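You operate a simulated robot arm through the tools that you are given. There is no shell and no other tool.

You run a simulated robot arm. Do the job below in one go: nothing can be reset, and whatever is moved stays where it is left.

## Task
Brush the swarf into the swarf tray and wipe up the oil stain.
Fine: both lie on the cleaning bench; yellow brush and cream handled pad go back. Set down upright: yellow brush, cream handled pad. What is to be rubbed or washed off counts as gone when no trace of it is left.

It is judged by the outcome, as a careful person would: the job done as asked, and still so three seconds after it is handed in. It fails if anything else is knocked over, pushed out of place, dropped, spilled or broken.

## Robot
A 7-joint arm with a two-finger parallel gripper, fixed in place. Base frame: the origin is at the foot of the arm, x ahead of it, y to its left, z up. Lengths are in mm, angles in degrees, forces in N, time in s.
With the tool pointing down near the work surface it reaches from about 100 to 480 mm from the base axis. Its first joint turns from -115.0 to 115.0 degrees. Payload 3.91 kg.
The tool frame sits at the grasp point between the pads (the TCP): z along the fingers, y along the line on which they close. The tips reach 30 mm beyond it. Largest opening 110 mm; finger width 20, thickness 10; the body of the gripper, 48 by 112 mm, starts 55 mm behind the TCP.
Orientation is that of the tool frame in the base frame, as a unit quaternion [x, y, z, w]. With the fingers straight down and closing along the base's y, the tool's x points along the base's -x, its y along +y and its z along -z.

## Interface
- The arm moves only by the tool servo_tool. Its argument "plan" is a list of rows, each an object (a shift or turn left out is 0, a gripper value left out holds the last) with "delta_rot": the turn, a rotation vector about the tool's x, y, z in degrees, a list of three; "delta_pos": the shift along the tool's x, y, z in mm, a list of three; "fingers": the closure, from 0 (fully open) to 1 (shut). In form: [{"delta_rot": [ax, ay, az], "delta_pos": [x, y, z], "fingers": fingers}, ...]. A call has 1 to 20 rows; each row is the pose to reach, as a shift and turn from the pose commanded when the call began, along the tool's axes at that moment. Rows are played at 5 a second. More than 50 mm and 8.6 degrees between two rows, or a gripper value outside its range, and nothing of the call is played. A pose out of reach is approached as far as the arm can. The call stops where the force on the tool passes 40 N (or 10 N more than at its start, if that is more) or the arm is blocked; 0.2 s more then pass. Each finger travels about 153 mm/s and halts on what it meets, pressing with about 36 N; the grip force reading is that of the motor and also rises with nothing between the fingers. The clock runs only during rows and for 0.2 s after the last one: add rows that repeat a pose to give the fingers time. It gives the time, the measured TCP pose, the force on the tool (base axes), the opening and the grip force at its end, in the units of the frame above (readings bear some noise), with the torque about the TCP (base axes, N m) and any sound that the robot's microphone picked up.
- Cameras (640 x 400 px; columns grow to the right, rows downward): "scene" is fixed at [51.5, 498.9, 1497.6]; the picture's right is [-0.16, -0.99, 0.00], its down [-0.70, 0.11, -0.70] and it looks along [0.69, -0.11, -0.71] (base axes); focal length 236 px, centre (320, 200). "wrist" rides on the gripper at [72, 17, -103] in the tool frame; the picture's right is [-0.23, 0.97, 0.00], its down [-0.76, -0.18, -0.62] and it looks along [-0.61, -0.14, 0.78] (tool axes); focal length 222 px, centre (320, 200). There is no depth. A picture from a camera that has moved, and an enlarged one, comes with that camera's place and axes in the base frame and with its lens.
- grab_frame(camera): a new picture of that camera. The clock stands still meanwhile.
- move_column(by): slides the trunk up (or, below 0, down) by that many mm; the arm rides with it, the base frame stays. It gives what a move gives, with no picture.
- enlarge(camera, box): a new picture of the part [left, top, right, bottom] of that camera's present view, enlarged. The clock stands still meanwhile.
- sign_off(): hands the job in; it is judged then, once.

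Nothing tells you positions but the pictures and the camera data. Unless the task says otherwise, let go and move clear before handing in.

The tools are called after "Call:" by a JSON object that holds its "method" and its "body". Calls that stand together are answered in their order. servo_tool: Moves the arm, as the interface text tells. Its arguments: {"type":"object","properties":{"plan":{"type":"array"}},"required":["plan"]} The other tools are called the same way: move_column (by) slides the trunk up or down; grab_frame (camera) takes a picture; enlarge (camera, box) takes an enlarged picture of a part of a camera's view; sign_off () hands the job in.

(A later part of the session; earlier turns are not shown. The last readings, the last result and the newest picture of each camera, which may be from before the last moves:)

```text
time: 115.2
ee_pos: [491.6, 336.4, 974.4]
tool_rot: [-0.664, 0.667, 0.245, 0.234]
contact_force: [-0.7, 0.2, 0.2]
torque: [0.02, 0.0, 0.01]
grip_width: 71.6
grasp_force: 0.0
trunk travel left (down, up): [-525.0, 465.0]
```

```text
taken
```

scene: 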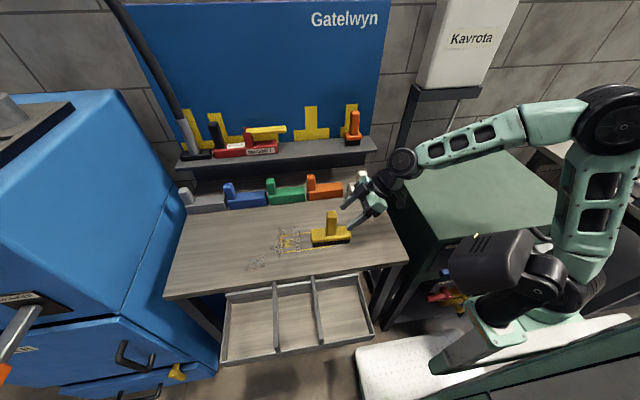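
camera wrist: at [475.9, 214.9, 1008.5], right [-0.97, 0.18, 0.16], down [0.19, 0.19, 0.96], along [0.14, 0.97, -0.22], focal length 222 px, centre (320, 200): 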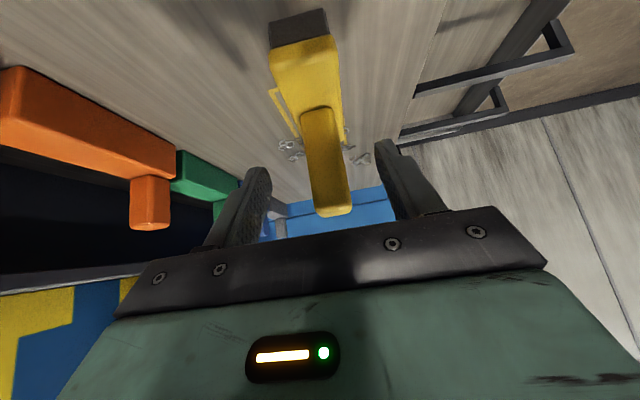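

Call:
{"method": "servo_tool", "body": {"plan": [{"delta_pos": [-5, -1, 23]}, {"delta_pos": [-10, -1.5, 47]}, {"delta_pos": [-14, -2, 63]}, {"delta_pos": [-15.3, -2, 70]}, {"delta_pos": [-15.3, -2, 70]}]}}

Call:
{"method": "grab_frame", "body": {"camera": "wrist"}}

Call:
{"method": "enlarge", "body": {"camera": "scene", "box": [290, 160, 410, 260]}}

```text
time: 116.3
ee_pos: [493.6, 392.2, 931.7]
tool_rot: [-0.663, 0.668, 0.245, 0.234]
contact_force: [0.7, 0.5, -0.3]
torque: [0.0, 0.0, -0.01]
grip_width: 71.3
grasp_force: 0.1
trunk travel left (down, up): [-525.0, 465.0]
```

```text
taken
camera wrist: at [477.7, 270.5, 965.5], right [-0.97, 0.18, 0.16], down [0.19, 0.19, 0.96], along [0.14, 0.97, -0.22], focal length 222 px, centre (320, 200)
```

wrist: 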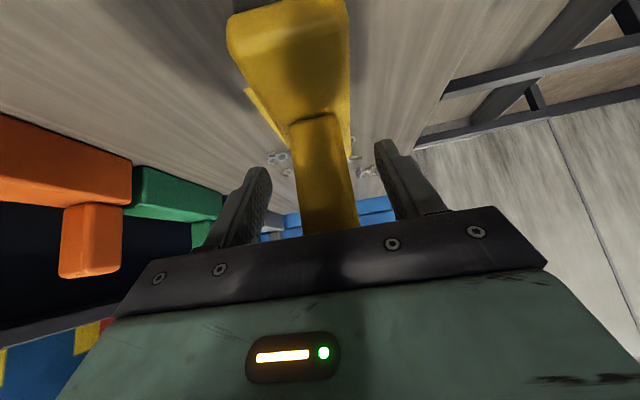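

```text
4.00 times, centred on (350, 210) of scene
camera zoom: at [51.5, 498.9, 1497.6], right [-0.16, -0.99, 0.0], down [-0.7, 0.11, -0.7], along [0.69, -0.11, -0.71], focal length 945 px, centre (200, 160)
```

zoom: 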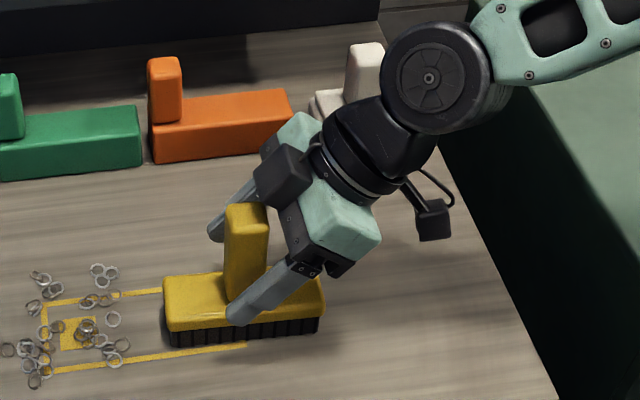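

Well aligned. Closing on the handle.

Call:
{"method": "servo_tool", "body": {"plan": [{"fingers": 0.5}, {"fingers": 0.6}, {"fingers": 0.68}, {"fingers": 0.74}, {"fingers": 0.78}, {"fingers": 0.85}, {"fingers": 0.85}]}}

Call:
{"method": "grab_frame", "body": {"camera": "wrist"}}

Call:
{"method": "enlarge", "body": {"camera": "scene", "box": [290, 160, 410, 260]}}

```text
time: 118.0
ee_pos: [493.3, 390.6, 931.8]
tool_rot: [-0.663, 0.667, 0.245, 0.235]
contact_force: [-0.5, -0.4, 0.9]
torque: [0.07, -0.01, 0.03]
grip_width: 29.6
grasp_force: 36.1
trunk travel left (down, up): [-525.0, 465.0]
```

```text
taken
camera wrist: at [477.6, 270.4, 965.6], right [-0.97, 0.18, 0.16], down [0.19, 0.19, 0.96], along [0.14, 0.97, -0.22], focal length 222 px, centre (320, 200)
```

wrist: 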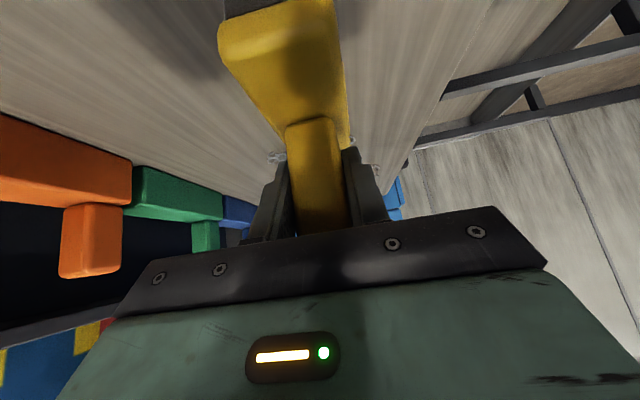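

```text
4.00 times, centred on (350, 210) of scene
camera zoom: at [51.5, 498.9, 1497.6], right [-0.16, -0.99, 0.0], down [-0.7, 0.11, -0.7], along [0.69, -0.11, -0.71], focal length 945 px, centre (200, 160)
```

zoom: 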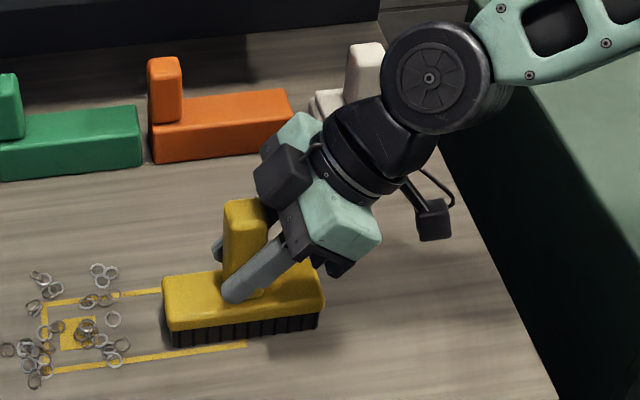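

Gripped (29.6 mm). Lifting, then moving behind the main ring group at about (605, 543).

Call:
{"method": "servo_tool", "body": {"plan": [{"delta_pos": [-19, 0, -23]}, {"delta_pos": [-38.3, 0, -46.3]}, {"delta_pos": [-38.7, -37, -46.8]}, {"delta_pos": [-39, -75, -47.3]}, {"delta_pos": [-39.4, -112, -47.8]}, {"delta_pos": [-69, -112, -23]}, {"delta_pos": [-99, -112, 1]}, {"delta_pos": [-128, -112, 25]}, {"delta_pos": [-156.6, -112, 49.2]}, {"delta_pos": [-156.6, -112, 49.2]}]}}

Call:
{"method": "grab_frame", "body": {"camera": "scene"}}

Call:
{"method": "enlarge", "body": {"camera": "scene", "box": [220, 170, 380, 280]}}

Call:
{"method": "grab_frame", "body": {"camera": "wrist"}}

```text
time: 120.2
ee_pos: [605.3, 544.6, 991.9]
tool_rot: [-0.663, 0.667, 0.245, 0.234]
contact_force: [0.1, 0.2, -1.5]
torque: [0.01, -0.04, 0.01]
grip_width: 30.0
grasp_force: 36.0
trunk travel left (down, up): [-525.0, 465.0]
```

```text
taken
```

scene: 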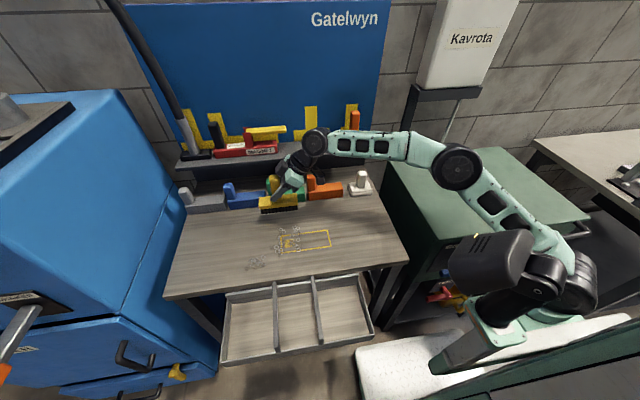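

```text
3.64 times, centred on (300, 225) of scene
camera zoom: at [51.5, 498.9, 1497.6], right [-0.16, -0.99, 0.0], down [-0.7, 0.11, -0.7], along [0.69, -0.11, -0.71], focal length 859 px, centre (393, 109)
```

zoom: 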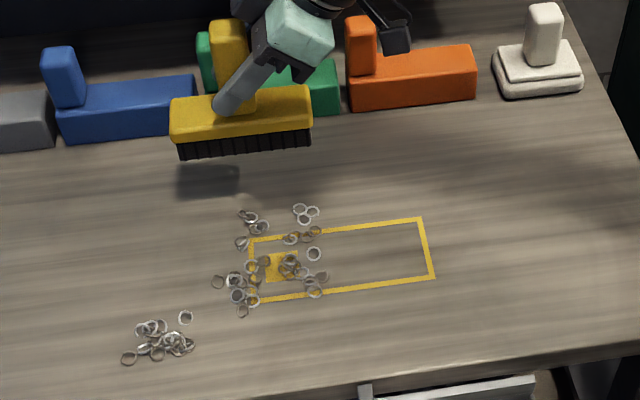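

```text
taken
camera wrist: at [589.4, 424.0, 1026.3], right [-0.97, 0.18, 0.16], down [0.19, 0.19, 0.96], along [0.14, 0.97, -0.22], focal length 222 px, centre (320, 200)
```

wrist: 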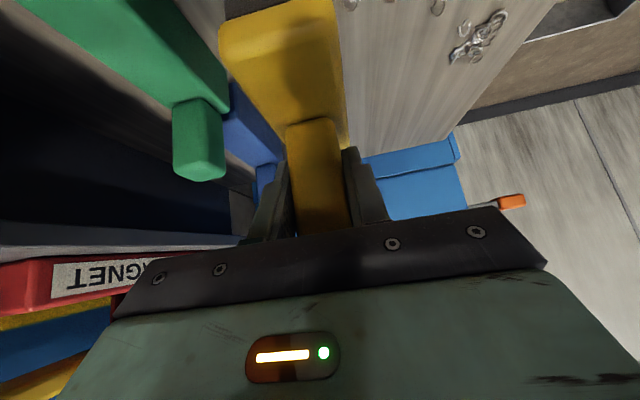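

The arm has a healthy elbow-up posture. Lowering the brush behind the rings.

Call:
{"method": "servo_tool", "body": {"plan": [{"delta_pos": [14, 0, 15]}, {"delta_pos": [28, 0, 29]}, {"delta_pos": [36, 0, 38]}, {"delta_pos": [40, 0, 42]}, {"delta_pos": [40, 0, 42]}]}}

Call:
{"method": "enlarge", "body": {"camera": "scene", "box": [220, 170, 380, 280]}}

```text
time: 121.3
ee_pos: [604.6, 539.3, 933.0]
tool_rot: [-0.663, 0.667, 0.245, 0.235]
contact_force: [0.2, -0.3, -1.4]
torque: [-0.02, 0.02, -0.01]
grip_width: 29.8
grasp_force: 35.9
trunk travel left (down, up): [-525.0, 465.0]
```

```text
3.64 times, centred on (300, 225) of scene
camera zoom: at [51.5, 498.9, 1497.6], right [-0.16, -0.99, 0.0], down [-0.7, 0.11, -0.7], along [0.69, -0.11, -0.71], focal length 859 px, centre (393, 109)
```

zoom: 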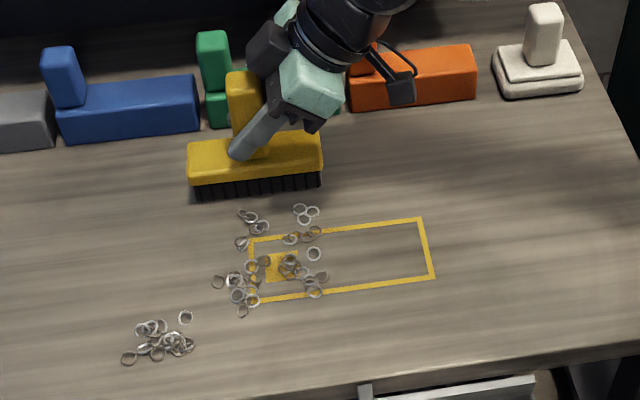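

Call:
{"method": "servo_tool", "body": {"plan": [{"delta_pos": [0.64, 0, 0.77]}, {"delta_pos": [1.3, 0, 1.55]}, {"delta_pos": [1.3, 0, 1.55]}]}}

```text
time: 122.2
ee_pos: [605.4, 539.7, 931.9]
tool_rot: [-0.662, 0.668, 0.245, 0.235]
contact_force: [-1.0, 0.2, -1.5]
torque: [-0.01, -0.04, -0.03]
grip_width: 29.8
grasp_force: 35.8
trunk travel left (down, up): [-525.0, 465.0]
```

Call:
{"method": "servo_tool", "body": {"plan": [{"delta_pos": [0.64, 0, 0.77]}, {"delta_pos": [1.3, 0, 1.55]}, {"delta_pos": [1.9, 0, 2.3]}, {"delta_pos": [1.9, 0, 2.3]}]}}

```text
time: 123.2
ee_pos: [604.8, 540.3, 931.4]
tool_rot: [-0.663, 0.667, 0.245, 0.236]
contact_force: [-0.8, 0.3, 16.6]
torque: [-0.93, -0.26, -0.01]
grip_width: 29.6
grasp_force: 35.8
trunk travel left (down, up): [-525.0, 465.0]
```

Call:
{"method": "servo_tool", "body": {"plan": [{"delta_pos": [-0.4, 0, -0.5], "delta_rot": [0, 0.8, 0]}, {"delta_pos": [-0.4, 0, -0.5], "delta_rot": [0, 0.8, 0]}]}}

```text
time: 123.8
ee_pos: [604.4, 539.4, 931.6]
tool_rot: [-0.664, 0.669, 0.24, 0.231]
contact_force: [-0.4, 3.4, 13.3]
torque: [1.07, -0.26, 0.03]
grip_width: 29.7
grasp_force: 36.7
trunk travel left (down, up): [-525.0, 465.0]
```

Call:
{"method": "servo_tool", "body": {"plan": [{"delta_pos": [0, 0, 0], "delta_rot": [0, -0.4, 0]}, {"delta_pos": [0, 12, 0], "delta_rot": [0, -0.4, 0]}, {"delta_pos": [0, 24, 0], "delta_rot": [0, -0.4, 0]}, {"delta_pos": [0, 36, 0], "delta_rot": [0, -0.4, 0]}, {"delta_pos": [0, 48, 0], "delta_rot": [0, -0.4, 0]}, {"delta_pos": [0, 60, 0], "delta_rot": [0, -0.4, 0]}, {"delta_pos": [0, 72, 0], "delta_rot": [0, -0.4, 0]}]}}

Call:
{"method": "enlarge", "body": {"camera": "scene", "box": [220, 180, 380, 290]}}

Call:
{"method": "grab_frame", "body": {"camera": "wrist"}}

```text
time: 125.3
ee_pos: [533.0, 539.1, 930.6]
tool_rot: [-0.664, 0.668, 0.243, 0.233]
contact_force: [3.8, 0.4, 14.2]
torque: [0.01, -0.6, 0.07]
grip_width: 29.9
grasp_force: 35.9
trunk travel left (down, up): [-525.0, 465.0]
```

```text
3.64 times, centred on (300, 235) of scene
camera zoom: at [51.5, 498.9, 1497.6], right [-0.16, -0.99, 0.0], down [-0.7, 0.11, -0.7], along [0.69, -0.11, -0.71], focal length 859 px, centre (393, 73)
```

zoom: 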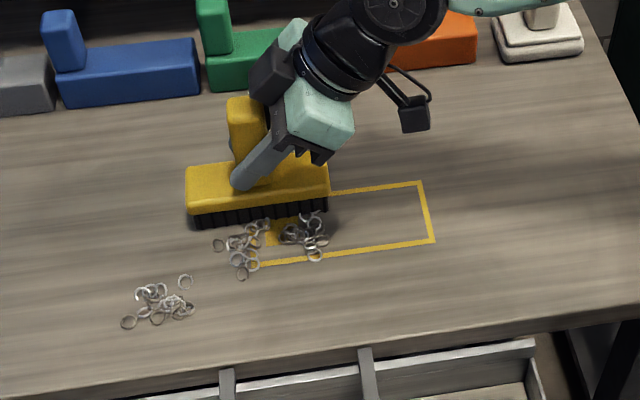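

```text
taken
camera wrist: at [516.5, 419.7, 965.5], right [-0.97, 0.18, 0.16], down [0.19, 0.2, 0.96], along [0.14, 0.96, -0.22], focal length 222 px, centre (320, 200)
```

wrist: 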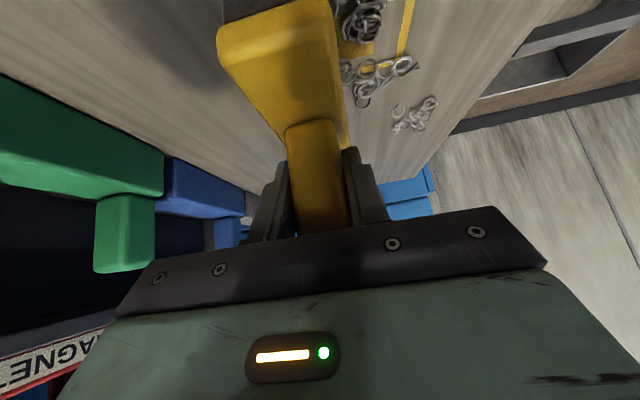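

Sweeping nicely. Shifting a touch toward -y to keep the right-hand rings covered, and continuing.

Call:
{"method": "servo_tool", "body": {"plan": [{"delta_pos": [2, 10, -1.7]}, {"delta_pos": [4, 20, -3.4]}, {"delta_pos": [6.2, 30, -5.1]}, {"delta_pos": [6.2, 42, -5.1]}, {"delta_pos": [6.2, 54, -5.1]}, {"delta_pos": [6.2, 66, -5.1]}, {"delta_pos": [6.2, 78, -5.1]}]}}

Call:
{"method": "enlarge", "body": {"camera": "scene", "box": [220, 190, 380, 300]}}

Call:
{"method": "grab_frame", "body": {"camera": "wrist"}}

```text
time: 127.0
ee_pos: [453.7, 531.2, 932.7]
tool_rot: [-0.664, 0.668, 0.243, 0.23]
contact_force: [-0.8, -0.9, 0.7]
torque: [0.13, -0.01, 0.03]
grip_width: 29.6
grasp_force: 35.9
trunk travel left (down, up): [-525.0, 465.0]
```

```text
3.64 times, centred on (300, 245) of scene
camera zoom: at [51.5, 498.9, 1497.6], right [-0.16, -0.99, 0.0], down [-0.7, 0.11, -0.7], along [0.69, -0.11, -0.71], focal length 859 px, centre (393, 36)
```

zoom: 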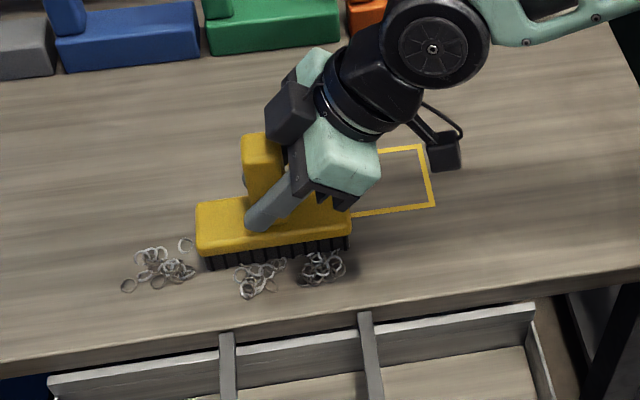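

```text
taken
camera wrist: at [438.1, 411.2, 966.3], right [-0.97, 0.18, 0.16], down [0.2, 0.2, 0.96], along [0.14, 0.96, -0.23], focal length 222 px, centre (320, 200)
```

wrist: 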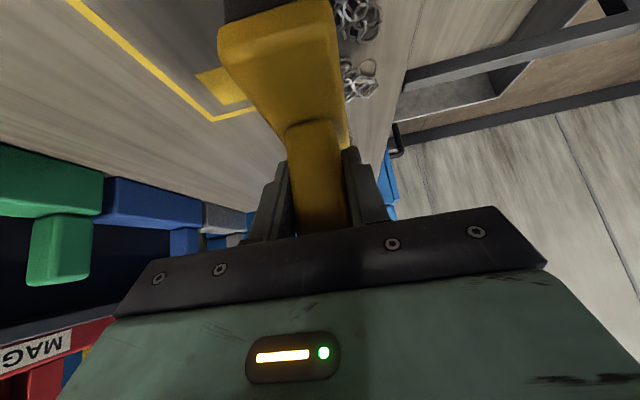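

Call:
{"method": "servo_tool", "body": {"plan": [{"delta_pos": [1, 0, 1.2]}, {"delta_pos": [1, 10, 1.2]}, {"delta_pos": [1, 20, 1.2]}, {"delta_pos": [1, 30, 1.2]}, {"delta_pos": [1, 38, 1.2]}, {"delta_pos": [1, 46, 1.2]}, {"delta_pos": [1, 54, 1.2]}, {"delta_pos": [1, 62, 1.2]}]}}

Call:
{"method": "enlarge", "body": {"camera": "scene", "box": [210, 210, 370, 320]}}

```text
time: 128.8
ee_pos: [392.1, 531.1, 931.9]
tool_rot: [-0.664, 0.669, 0.242, 0.232]
contact_force: [-1.1, -0.1, -1.2]
torque: [0.01, 0.01, -0.02]
grip_width: 29.7
grasp_force: 36.4
trunk travel left (down, up): [-525.0, 465.0]
```

```text
3.64 times, centred on (290, 265) of scene
camera zoom: at [51.5, 498.9, 1497.6], right [-0.16, -0.99, 0.0], down [-0.7, 0.11, -0.7], along [0.69, -0.11, -0.71], focal length 859 px, centre (429, -36)
```

zoom: 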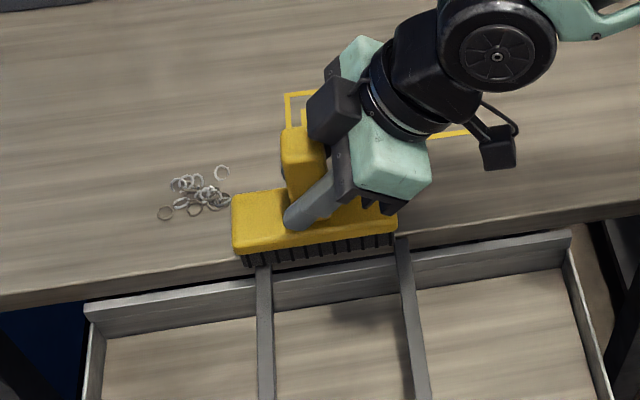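

Call:
{"method": "servo_tool", "body": {"plan": [{"delta_pos": [0, 10, 0]}, {"delta_pos": [0, 20, 0]}, {"delta_pos": [0, 30, 0]}, {"delta_pos": [0, 40, 0]}, {"delta_pos": [0, 50, 0]}, {"delta_pos": [0, 50, 0]}]}}

Call:
{"method": "enlarge", "body": {"camera": "scene", "box": [210, 210, 370, 320]}}

Call:
{"method": "grab_frame", "body": {"camera": "wrist"}}

```text
time: 130.2
ee_pos: [344.1, 531.2, 933.4]
tool_rot: [-0.664, 0.668, 0.243, 0.232]
contact_force: [0.2, -0.3, -1.2]
torque: [0.01, 0.0, 0.02]
grip_width: 30.0
grasp_force: 35.8
trunk travel left (down, up): [-525.0, 465.0]
```

```text
3.64 times, centred on (290, 265) of scene
camera zoom: at [51.5, 498.9, 1497.6], right [-0.16, -0.99, 0.0], down [-0.7, 0.11, -0.7], along [0.69, -0.11, -0.71], focal length 859 px, centre (429, -36)
```

zoom: 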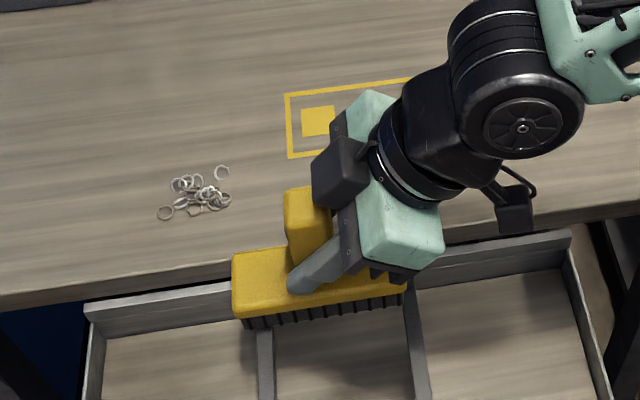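

```text
taken
camera wrist: at [327.3, 411.2, 967.2], right [-0.97, 0.18, 0.16], down [0.19, 0.2, 0.96], along [0.14, 0.96, -0.22], focal length 222 px, centre (320, 200)
```

wrist: 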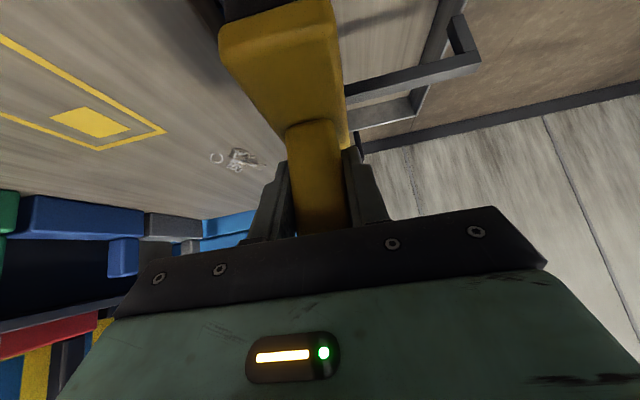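

The main group has gone over the edge. Lifting to see where it landed.

Call:
{"method": "servo_tool", "body": {"plan": [{"delta_pos": [-19, 0, -23]}, {"delta_pos": [-38, 0, -46]}, {"delta_pos": [-38, -30, -46]}, {"delta_pos": [-38, -70, -46]}, {"delta_pos": [-38, -110, -46]}, {"delta_pos": [-38, -110, -46]}]}}

Call:
{"method": "enlarge", "body": {"camera": "scene", "box": [210, 230, 370, 375]}}

Call:
{"method": "enlarge", "body": {"camera": "scene", "box": [250, 260, 330, 320]}}

```text
time: 131.6
ee_pos: [453.2, 531.5, 992.0]
tool_rot: [-0.664, 0.668, 0.243, 0.232]
contact_force: [-0.5, -0.8, -1.2]
torque: [-0.06, -0.02, -0.01]
grip_width: 29.4
grasp_force: 35.9
trunk travel left (down, up): [-525.0, 465.0]
```

```text
2.76 times, centred on (290, 302) of scene
camera zoom: at [51.5, 498.9, 1497.6], right [-0.16, -0.99, 0.0], down [-0.7, 0.11, -0.7], along [0.69, -0.11, -0.71], focal length 652 px, centre (403, -83)
```

zoom: 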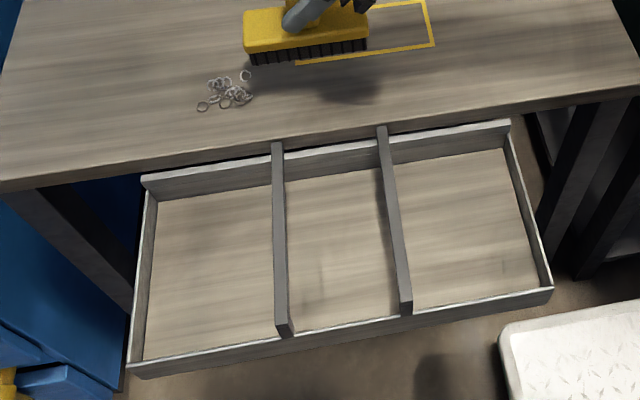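

```text
6.67 times, centred on (290, 290) of scene
camera zoom: at [51.5, 498.9, 1497.6], right [-0.16, -0.99, 0.0], down [-0.7, 0.11, -0.7], along [0.69, -0.11, -0.71], focal length 1575 px, centre (520, -400)
```

zoom: 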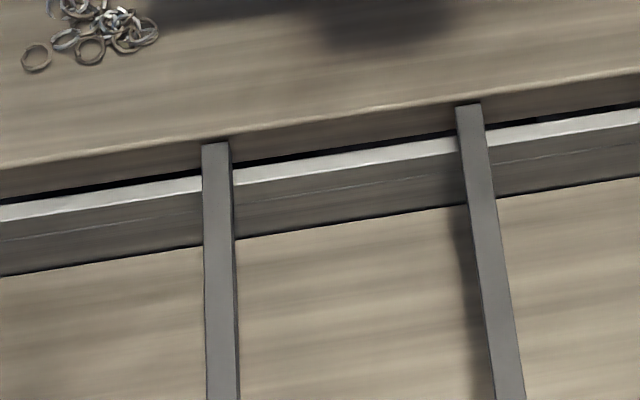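

The tray looks empty from here, so I need to find where those rings went before sweeping more. Checking other views.

Call:
{"method": "grab_frame", "body": {"camera": "wrist"}}

Call:
{"method": "enlarge", "body": {"camera": "scene", "box": [200, 255, 400, 400]}}

Call:
{"method": "enlarge", "body": {"camera": "scene", "box": [250, 205, 350, 275]}}

```text
taken
camera wrist: at [436.9, 411.5, 1026.2], right [-0.97, 0.18, 0.16], down [0.19, 0.2, 0.96], along [0.14, 0.96, -0.22], focal length 222 px, centre (320, 200)
```

wrist: 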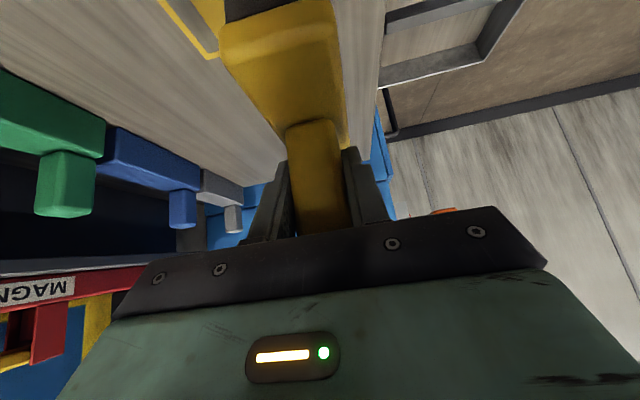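

```text
2.76 times, centred on (300, 328) of scene
camera zoom: at [51.5, 498.9, 1497.6], right [-0.16, -0.99, 0.0], down [-0.7, 0.11, -0.7], along [0.69, -0.11, -0.71], focal length 652 px, centre (375, -152)
```

zoom: 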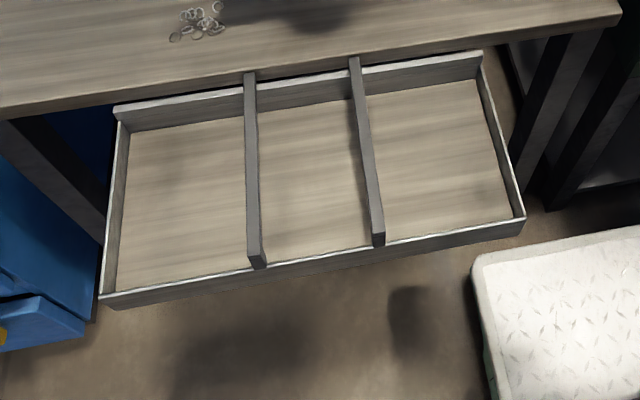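

```text
5.71 times, centred on (300, 240) of scene
camera zoom: at [51.5, 498.9, 1497.6], right [-0.16, -0.99, 0.0], down [-0.7, 0.11, -0.7], along [0.69, -0.11, -0.71], focal length 1350 px, centre (434, -29)
```

zoom: 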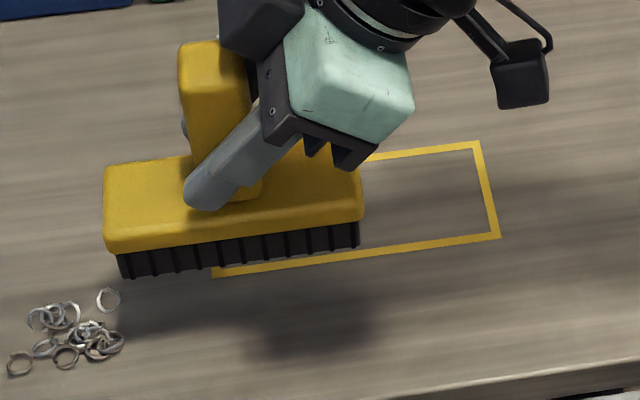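

The rim of the tray sits right at the bench edge (x≈376–382, z≈826), so the rings should have gone in. I'll sweep the second, smaller group slowly and watch what happens at the edge.

Call:
{"method": "servo_tool", "body": {"plan": [{"delta_pos": [0, -30, 0]}, {"delta_pos": [-0.5, -54, -0.7]}, {"delta_pos": [-24, -54, 19]}, {"delta_pos": [-48, -54, 39]}, {"delta_pos": [-73, -54, 59]}, {"delta_pos": [-73, -54, 59]}]}}

Call:
{"method": "enlarge", "body": {"camera": "scene", "box": [200, 190, 360, 300]}}

```text
time: 132.9
ee_pos: [506.9, 625.1, 989.3]
tool_rot: [-0.664, 0.669, 0.242, 0.232]
contact_force: [-0.3, 0.2, -1.8]
torque: [0.0, 0.0, 0.0]
grip_width: 30.0
grasp_force: 35.5
trunk travel left (down, up): [-525.0, 465.0]
```

```text
3.64 times, centred on (280, 245) of scene
camera zoom: at [51.5, 498.9, 1497.6], right [-0.16, -0.99, 0.0], down [-0.7, 0.11, -0.7], along [0.69, -0.11, -0.71], focal length 859 px, centre (466, 36)
```

zoom: 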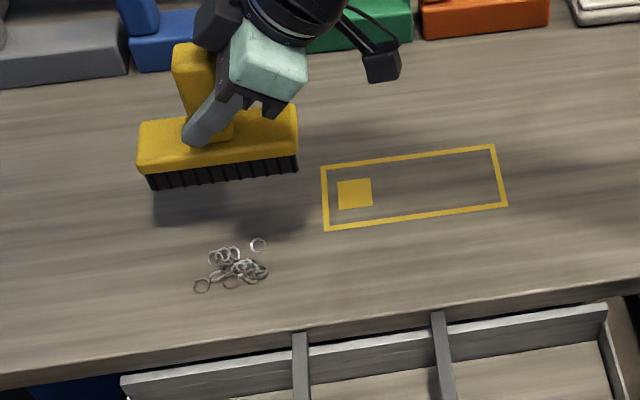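

Call:
{"method": "servo_tool", "body": {"plan": [{"delta_pos": [13, 0, 15.5]}, {"delta_pos": [25, 0, 31]}, {"delta_pos": [33, 0, 40]}, {"delta_pos": [36.5, 0, 44.5]}, {"delta_pos": [37.5, 0, 45.7]}, {"delta_pos": [37.5, 0, 45.7]}]}}

Call:
{"method": "enlarge", "body": {"camera": "scene", "box": [200, 190, 360, 300]}}

```text
time: 134.3
ee_pos: [506.2, 624.5, 931.6]
tool_rot: [-0.664, 0.668, 0.242, 0.232]
contact_force: [0.5, -0.5, -1.0]
torque: [-0.02, 0.02, 0.0]
grip_width: 29.7
grasp_force: 35.5
trunk travel left (down, up): [-525.0, 465.0]
```

```text
3.64 times, centred on (280, 245) of scene
camera zoom: at [51.5, 498.9, 1497.6], right [-0.16, -0.99, 0.0], down [-0.7, 0.11, -0.7], along [0.69, -0.11, -0.71], focal length 859 px, centre (466, 36)
```

zoom: 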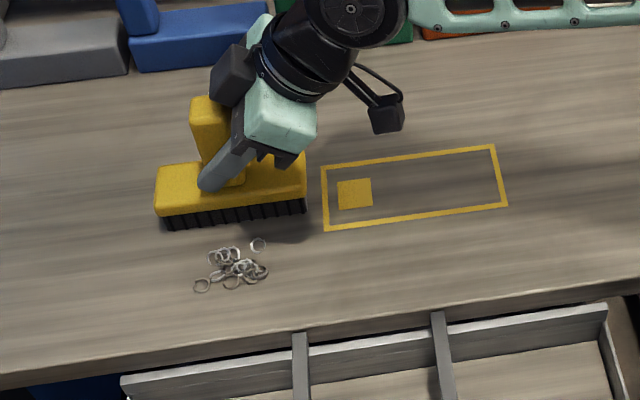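

Call:
{"method": "servo_tool", "body": {"plan": [{"delta_pos": [1, 0, 1.2]}, {"delta_pos": [1, 12, 1.2]}, {"delta_pos": [1, 24, 1.2]}, {"delta_pos": [1, 36, 1.2]}, {"delta_pos": [1, 48, 1.2]}, {"delta_pos": [1, 60, 1.2]}, {"delta_pos": [1, 72, 1.2]}]}}

Call:
{"method": "enlarge", "body": {"camera": "scene", "box": [200, 220, 330, 310]}}

```text
time: 135.9
ee_pos: [435.0, 626.5, 931.5]
tool_rot: [-0.665, 0.668, 0.244, 0.231]
contact_force: [-1.1, 0.6, -0.1]
torque: [0.12, 0.03, 0.04]
grip_width: 29.7
grasp_force: 35.8
trunk travel left (down, up): [-525.0, 465.0]
```

```text
4.44 times, centred on (265, 265) of scene
camera zoom: at [51.5, 498.9, 1497.6], right [-0.16, -0.99, 0.0], down [-0.7, 0.11, -0.7], along [0.69, -0.11, -0.71], focal length 1050 px, centre (564, -89)
```

zoom: 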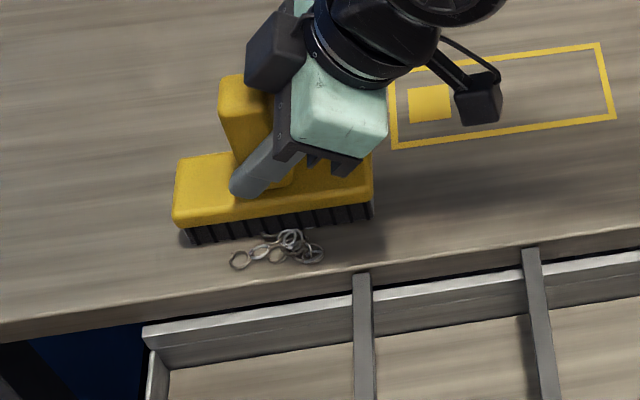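

Rings are just ahead of the bristles, about 25 mm from the edge. Creeping forward with frames.

Call:
{"method": "servo_tool", "body": {"plan": [{"delta_pos": [0.5, 6, 0.6]}, {"delta_pos": [0.5, 12, 0.6]}, {"delta_pos": [0.5, 18, 0.6]}]}}

Call:
{"method": "enlarge", "body": {"camera": "scene", "box": [200, 230, 330, 320]}}

Call:
{"method": "servo_tool", "body": {"plan": [{"delta_pos": [0, 4, 0]}, {"delta_pos": [0, 8, 0]}]}}

Call:
{"method": "enlarge", "body": {"camera": "scene", "box": [200, 230, 330, 320]}}

Call:
{"method": "servo_tool", "body": {"plan": [{"delta_pos": [0, 4, 0]}, {"delta_pos": [0, 8, 0]}]}}

Call:
{"method": "enlarge", "body": {"camera": "scene", "box": [200, 230, 330, 320]}}

```text
time: 136.8
ee_pos: [417.2, 625.4, 931.8]
tool_rot: [-0.663, 0.669, 0.242, 0.233]
contact_force: [1.3, -0.4, 8.2]
torque: [-0.51, -0.33, 0.16]
grip_width: 29.6
grasp_force: 36.2
trunk travel left (down, up): [-525.0, 465.0]
```

```text
4.44 times, centred on (265, 275) of scene
camera zoom: at [51.5, 498.9, 1497.6], right [-0.16, -0.99, 0.0], down [-0.7, 0.11, -0.7], along [0.69, -0.11, -0.71], focal length 1050 px, centre (564, -133)
```

zoom: 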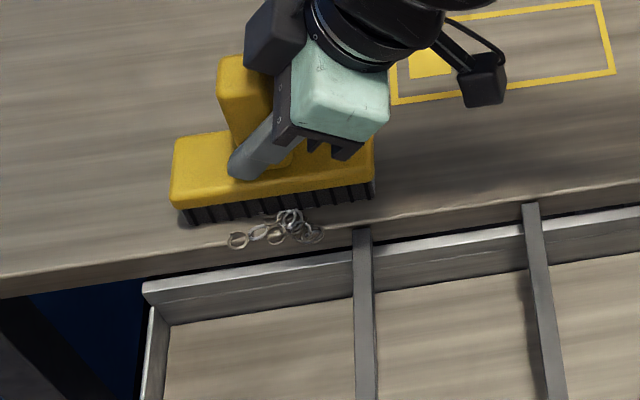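

```text
time: 137.3
ee_pos: [408.6, 626.2, 930.0]
tool_rot: [-0.663, 0.668, 0.243, 0.233]
contact_force: [2.7, 0.6, 7.8]
torque: [-0.04, -0.39, 0.04]
grip_width: 29.6
grasp_force: 36.4
trunk travel left (down, up): [-525.0, 465.0]
```

```text
4.44 times, centred on (265, 275) of scene
camera zoom: at [51.5, 498.9, 1497.6], right [-0.16, -0.99, 0.0], down [-0.7, 0.11, -0.7], along [0.69, -0.11, -0.71], focal length 1050 px, centre (564, -133)
```

zoom: 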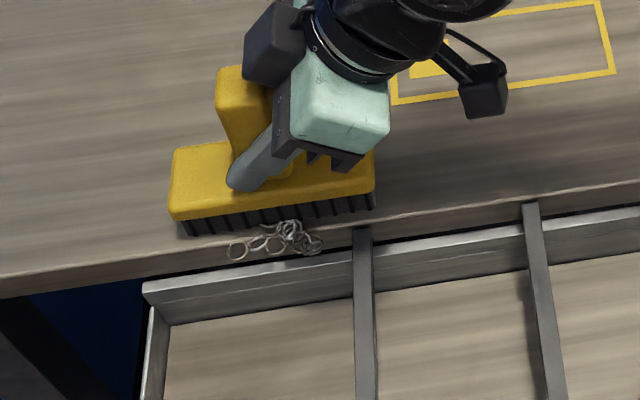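

```text
time: 137.9
ee_pos: [402.8, 626.1, 931.1]
tool_rot: [-0.664, 0.668, 0.243, 0.233]
contact_force: [3.3, 0.5, 6.7]
torque: [-0.04, -0.43, 0.02]
grip_width: 29.7
grasp_force: 35.9
trunk travel left (down, up): [-525.0, 465.0]
```

```text
4.44 times, centred on (265, 275) of scene
camera zoom: at [51.5, 498.9, 1497.6], right [-0.16, -0.99, 0.0], down [-0.7, 0.11, -0.7], along [0.69, -0.11, -0.71], focal length 1050 px, centre (564, -133)
```

zoom: 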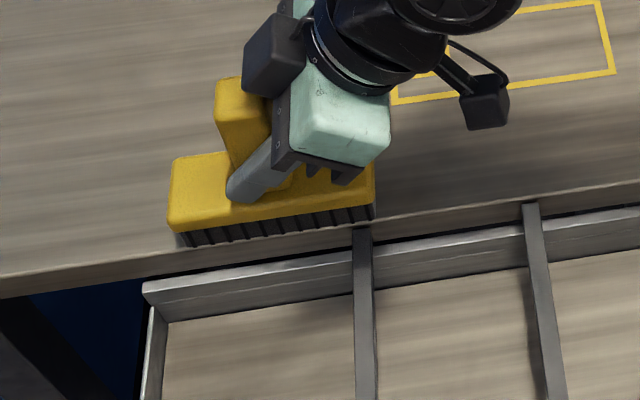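

Call:
{"method": "enlarge", "body": {"camera": "scene", "box": [200, 255, 400, 400]}}

Call:
{"method": "grab_frame", "body": {"camera": "wrist"}}

```text
2.76 times, centred on (300, 328) of scene
camera zoom: at [51.5, 498.9, 1497.6], right [-0.16, -0.99, 0.0], down [-0.7, 0.11, -0.7], along [0.69, -0.11, -0.71], focal length 652 px, centre (375, -152)
```

zoom: 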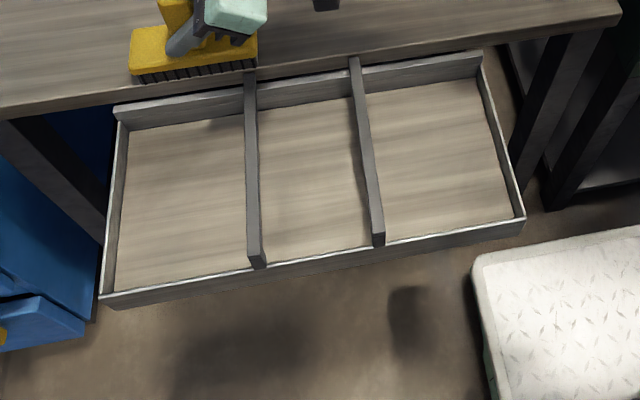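

```text
taken
camera wrist: at [385.6, 505.6, 965.5], right [-0.97, 0.18, 0.16], down [0.19, 0.19, 0.96], along [0.14, 0.96, -0.22], focal length 222 px, centre (320, 200)
```

wrist: 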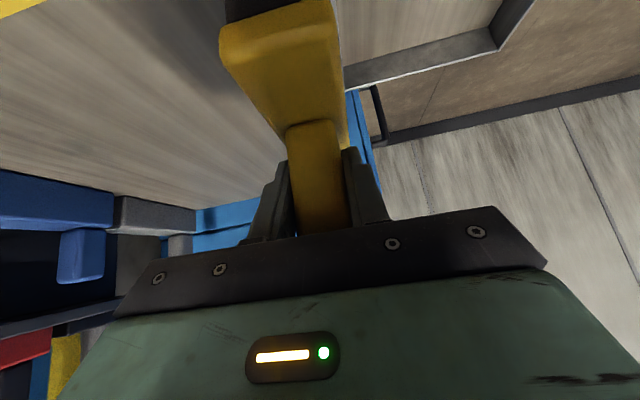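

The rings vanish as they drop over the edge above the tray, so they are being taken up by the tray. Finishing the stroke past the edge, then lifting to check the bench.

Call:
{"method": "servo_tool", "body": {"plan": [{"delta_pos": [0, 12, 0]}, {"delta_pos": [0, 24, 0]}, {"delta_pos": [0, 36, 0]}, {"delta_pos": [0, 48, 0]}, {"delta_pos": [-19, 48, -23]}, {"delta_pos": [-45, 48, -55]}, {"delta_pos": [-45, 48, -55]}]}}

Call:
{"method": "grab_frame", "body": {"camera": "scene"}}

Call:
{"method": "enlarge", "body": {"camera": "scene", "box": [160, 190, 400, 340]}}

```text
time: 139.6
ee_pos: [354.8, 626.2, 1002.4]
tool_rot: [-0.664, 0.668, 0.243, 0.232]
contact_force: [0.4, -0.1, -2.2]
torque: [0.01, 0.04, 0.0]
grip_width: 29.6
grasp_force: 36.2
trunk travel left (down, up): [-525.0, 465.0]
```

```text
taken
```

scene: 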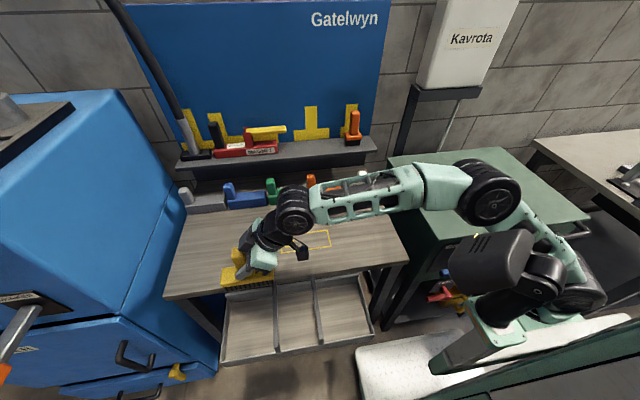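

```text
2.67 times, centred on (280, 265) of scene
camera zoom: at [51.5, 498.9, 1497.6], right [-0.16, -0.99, 0.0], down [-0.7, 0.11, -0.7], along [0.69, -0.11, -0.71], focal length 630 px, centre (427, 27)
```

zoom: 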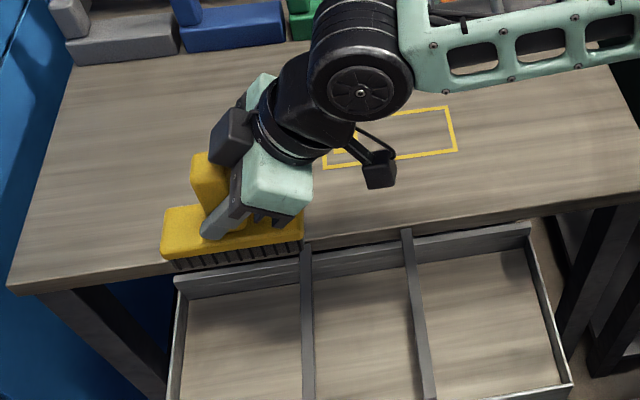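

Bench looks clear of swarf. I'll set the brush down again at (490, 393) and re-grasp from the front for its return to the shelf.

Call:
{"method": "servo_tool", "body": {"plan": [{"delta_pos": [26, -20, -21]}, {"delta_pos": [52, -40, -42]}, {"delta_pos": [77, -59, -63]}, {"delta_pos": [103, -79, -84]}, {"delta_pos": [129, -99, -105]}, {"delta_pos": [155, -118, -126]}, {"delta_pos": [180.6, -138, -147.3]}, {"delta_pos": [200, -138, -123]}, {"delta_pos": [219, -138, -100]}, {"delta_pos": [219, -138, -100]}]}}

Call:
{"method": "enlarge", "body": {"camera": "scene", "box": [160, 170, 400, 320]}}

Call:
{"method": "enlarge", "body": {"camera": "scene", "box": [200, 200, 320, 290]}}

```text
time: 141.8
ee_pos: [490.5, 392.8, 939.5]
tool_rot: [-0.664, 0.668, 0.243, 0.232]
contact_force: [0.8, -0.3, -1.0]
torque: [0.02, 0.02, -0.01]
grip_width: 29.6
grasp_force: 36.1
trunk travel left (down, up): [-525.0, 465.0]
```

```text
2.67 times, centred on (280, 245) of scene
camera zoom: at [51.5, 498.9, 1497.6], right [-0.16, -0.99, 0.0], down [-0.7, 0.11, -0.7], along [0.69, -0.11, -0.71], focal length 630 px, centre (427, 80)
```

zoom: 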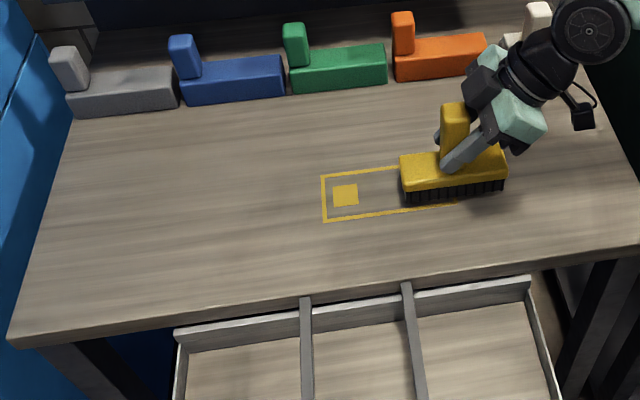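

```text
4.44 times, centred on (260, 245) of scene
camera zoom: at [51.5, 498.9, 1497.6], right [-0.16, -0.99, 0.0], down [-0.7, 0.11, -0.7], along [0.69, -0.11, -0.71], focal length 1050 px, centre (587, 0)
```

zoom: 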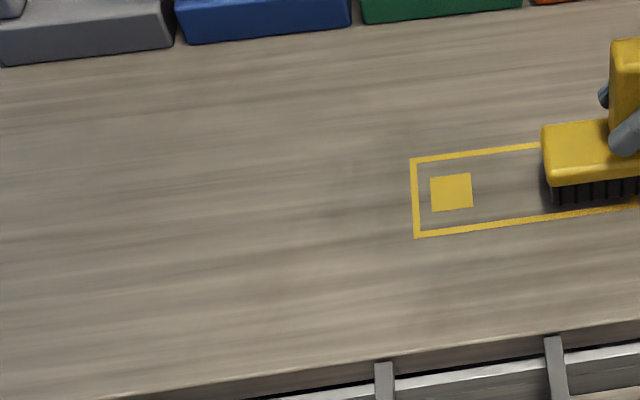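

The bench is completely clear of swarf. Setting the brush down and releasing gently.

Call:
{"method": "servo_tool", "body": {"plan": [{"delta_pos": [2.5, 0, 3.1]}, {"delta_pos": [4, 0, 5]}, {"delta_pos": [5, 0, 6.2]}, {"delta_pos": [5.6, 0, 6.9]}, {"delta_pos": [5.6, 0, 6.9]}]}}

```text
time: 142.9
ee_pos: [490.9, 391.7, 930.1]
tool_rot: [-0.663, 0.669, 0.242, 0.233]
contact_force: [0.4, -1.0, 3.4]
torque: [-0.03, -0.11, 0.03]
grip_width: 29.9
grasp_force: 36.3
trunk travel left (down, up): [-525.0, 465.0]
```

Call:
{"method": "servo_tool", "body": {"plan": [{"fingers": 0.76}, {"fingers": 0.74}, {"fingers": 0.73}, {"fingers": 0.72}, {"fingers": 0.71}, {"fingers": 0.7}, {"fingers": 0.68}, {"fingers": 0.64}, {"fingers": 0.58}, {"fingers": 0.45}, {"fingers": 0.35}, {"delta_pos": [0, 0, -25]}, {"delta_pos": [0, 0, -60]}, {"delta_pos": [0, 0, -100]}, {"delta_pos": [0, 0, -140]}, {"delta_pos": [0, 0, -140]}]}}

Call:
{"method": "enlarge", "body": {"camera": "scene", "box": [240, 170, 400, 280]}}

Call:
{"method": "grab_frame", "body": {"camera": "wrist"}}

```text
time: 146.3
ee_pos: [491.5, 305.1, 1038.2]
tool_rot: [-0.664, 0.668, 0.242, 0.232]
contact_force: [0.3, 0.2, -0.5]
torque: [0.03, 0.01, -0.01]
grip_width: 71.3
grasp_force: 0.1
trunk travel left (down, up): [-525.0, 465.0]
```

```text
3.64 times, centred on (320, 225) of scene
camera zoom: at [51.5, 498.9, 1497.6], right [-0.16, -0.99, 0.0], down [-0.7, 0.11, -0.7], along [0.69, -0.11, -0.71], focal length 859 px, centre (320, 109)
```

zoom: 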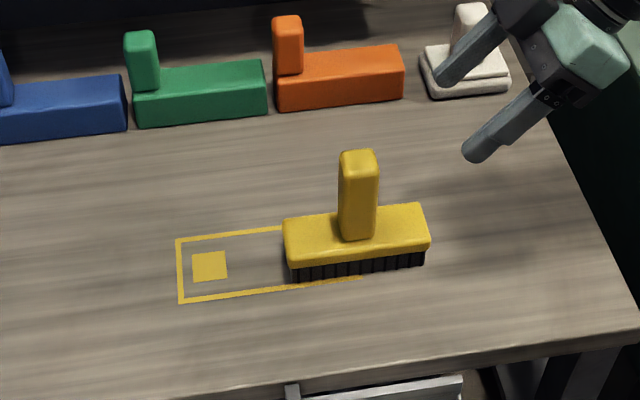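

```text
taken
camera wrist: at [476.1, 184.4, 1073.1], right [-0.97, 0.18, 0.16], down [0.19, 0.2, 0.96], along [0.14, 0.96, -0.22], focal length 222 px, centre (320, 200)
```

wrist: 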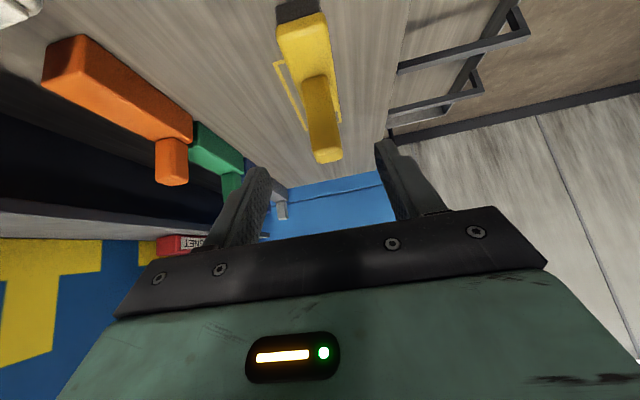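

Call:
{"method": "servo_tool", "body": {"plan": [{"delta_pos": [3, 0, -15], "delta_rot": [0, 8, 0]}, {"delta_pos": [6, 0, -30], "delta_rot": [0, 16, 0]}, {"delta_pos": [9, -1, -45], "delta_rot": [0, 24, 0]}, {"delta_pos": [13, -2, -58], "delta_rot": [0, 32, 0]}, {"delta_pos": [13, -2, -58], "delta_rot": [0, 39.2, 0]}, {"delta_pos": [13, -2, -58], "delta_rot": [0, 39.2, 0]}]}}

Call:
{"method": "servo_tool", "body": {"plan": [{"delta_pos": [0, 5, 0], "delta_rot": [0, 0, 8]}, {"delta_pos": [0, 15, 0], "delta_rot": [0, 0, 16]}, {"delta_pos": [-15, 30, 0], "delta_rot": [0, 0, 24]}, {"delta_pos": [-30, 45, 0], "delta_rot": [0, 0, 32]}, {"delta_pos": [-50, 60, 0], "delta_rot": [0, 0, 40]}, {"delta_pos": [-70, 75, 0], "delta_rot": [0, 0, 48]}, {"delta_pos": [-90, 90, 0], "delta_rot": [0, 0, 56]}, {"delta_pos": [-110, 105, 0], "delta_rot": [0, 0, 64]}, {"delta_pos": [-130, 117, 0], "delta_rot": [0, 0, 72]}, {"delta_pos": [-138, 117, 0], "delta_rot": [0, 0, 80]}, {"delta_pos": [-138, 117, 0], "delta_rot": [0, 0, 88]}, {"delta_pos": [-138, 117, 0], "delta_rot": [0, 0, 90]}, {"delta_pos": [-138, 117, 0], "delta_rot": [0, 0, 90]}]}}

Call:
{"method": "grab_frame", "body": {"camera": "wrist"}}

Call:
{"method": "grab_frame", "body": {"camera": "scene"}}

```text
time: 147.8
ee_pos: [496.4, 258.0, 1075.4]
tool_rot: [-0.706, 0.708, 0.005, -0.005]
contact_force: [0.7, -0.3, 0.2]
torque: [0.01, 0.0, 0.03]
grip_width: 71.6
grasp_force: 0.0
trunk travel left (down, up): [-525.0, 465.0]
```

```text
time: 150.6
ee_pos: [379.7, 396.2, 1077.2]
tool_rot: [0.001, 1.0, 0.0, -0.007]
contact_force: [0.6, -0.2, -0.8]
torque: [0.03, 0.0, 0.0]
grip_width: 71.6
grasp_force: 0.2
trunk travel left (down, up): [-525.0, 465.0]
```

```text
taken
camera wrist: at [308.1, 414.1, 1182.5], right [0.23, 0.97, 0.0], down [0.77, -0.18, 0.61], along [0.59, -0.14, -0.79], focal length 222 px, centre (320, 200)
```

wrist: 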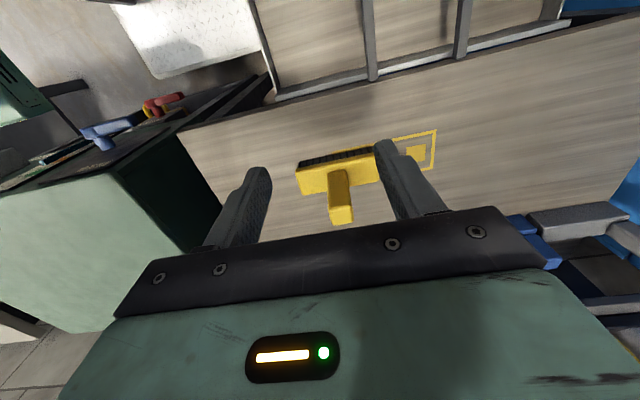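

```text
taken
```

scene: 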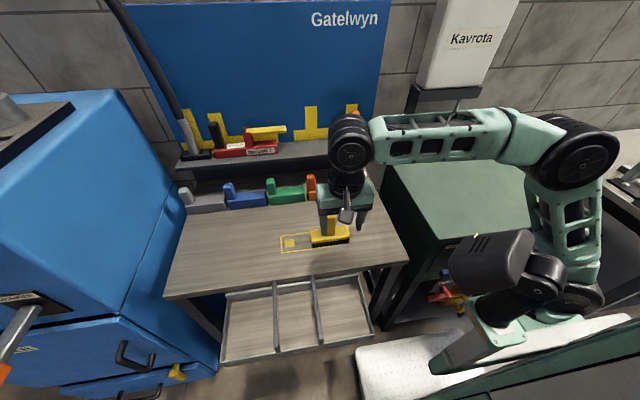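

Now tilting 42° and approaching the brush handle from the front.

Call:
{"method": "servo_tool", "body": {"plan": [{"delta_pos": [0, -2, 0], "delta_rot": [0, -8, 0]}, {"delta_pos": [0, -4, 0], "delta_rot": [0, -16, 0]}, {"delta_pos": [0, -4, 0], "delta_rot": [0, -24, 0]}, {"delta_pos": [-10, -4, 18], "delta_rot": [0, -32, 0]}, {"delta_pos": [-25, -4, 45], "delta_rot": [0, -40, 0]}, {"delta_pos": [-42, -4, 72], "delta_rot": [0, -42.8, 0]}, {"delta_pos": [-42, -4, 72], "delta_rot": [0, -42.8, 0]}]}}

Call:
{"method": "grab_frame", "body": {"camera": "wrist"}}

Call:
{"method": "grab_frame", "body": {"camera": "scene"}}

```text
time: 152.2
ee_pos: [417.8, 392.1, 1004.5]
tool_rot: [0.001, 0.934, 0.0, 0.358]
contact_force: [-0.2, 0.5, -0.2]
torque: [0.0, -0.01, 0.03]
grip_width: 71.7
grasp_force: 0.1
trunk travel left (down, up): [-525.0, 465.0]
```

```text
taken
camera wrist: at [295.3, 410.4, 1032.5], right [0.17, 0.97, 0.15], down [0.15, -0.18, 0.97], along [0.97, -0.14, -0.18], focal length 222 px, centre (320, 200)
```

wrist: 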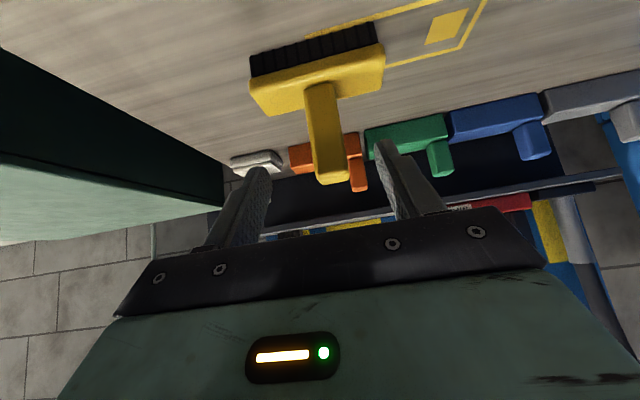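

```text
taken
```

scene: 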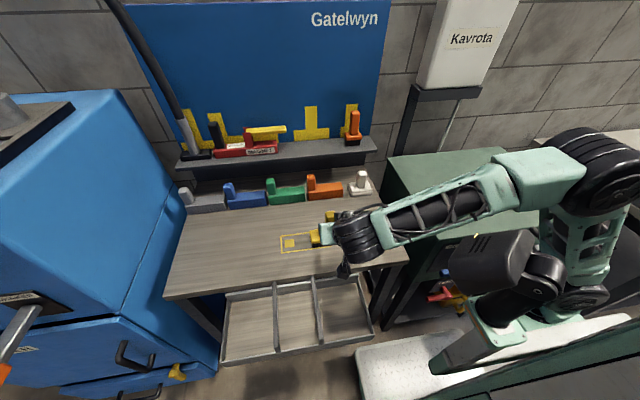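

Call:
{"method": "servo_tool", "body": {"plan": [{"delta_pos": [-1, 1, 30]}, {"delta_pos": [-2, 2, 60]}, {"delta_pos": [-3, 2, 85]}, {"delta_pos": [-4, 2, 102]}, {"delta_pos": [-4, 2, 102]}]}}

Call:
{"method": "grab_frame", "body": {"camera": "wrist"}}

Call:
{"method": "enlarge", "body": {"camera": "scene", "box": [270, 170, 400, 270]}}

```text
time: 153.3
ee_pos: [490.6, 394.6, 931.9]
tool_rot: [0.001, 0.934, 0.0, 0.359]
contact_force: [-0.4, 0.6, 0.9]
torque: [-0.01, 0.01, 0.03]
grip_width: 71.6
grasp_force: 0.1
trunk travel left (down, up): [-525.0, 465.0]
```

```text
taken
camera wrist: at [368.6, 411.4, 960.3], right [0.17, 0.97, 0.15], down [0.15, -0.18, 0.97], along [0.97, -0.14, -0.18], focal length 222 px, centre (320, 200)
```

wrist: 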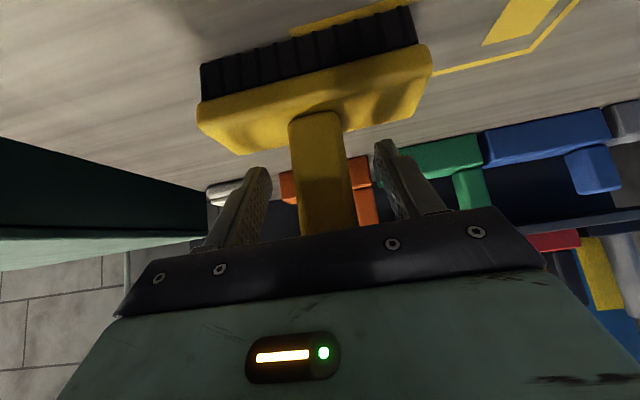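

```text
4.00 times, centred on (335, 220) of scene
camera zoom: at [51.5, 498.9, 1497.6], right [-0.16, -0.99, 0.0], down [-0.7, 0.11, -0.7], along [0.69, -0.11, -0.71], focal length 945 px, centre (260, 120)
```

zoom: 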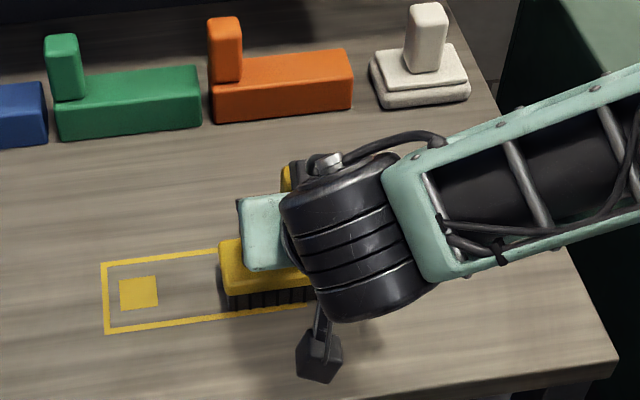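

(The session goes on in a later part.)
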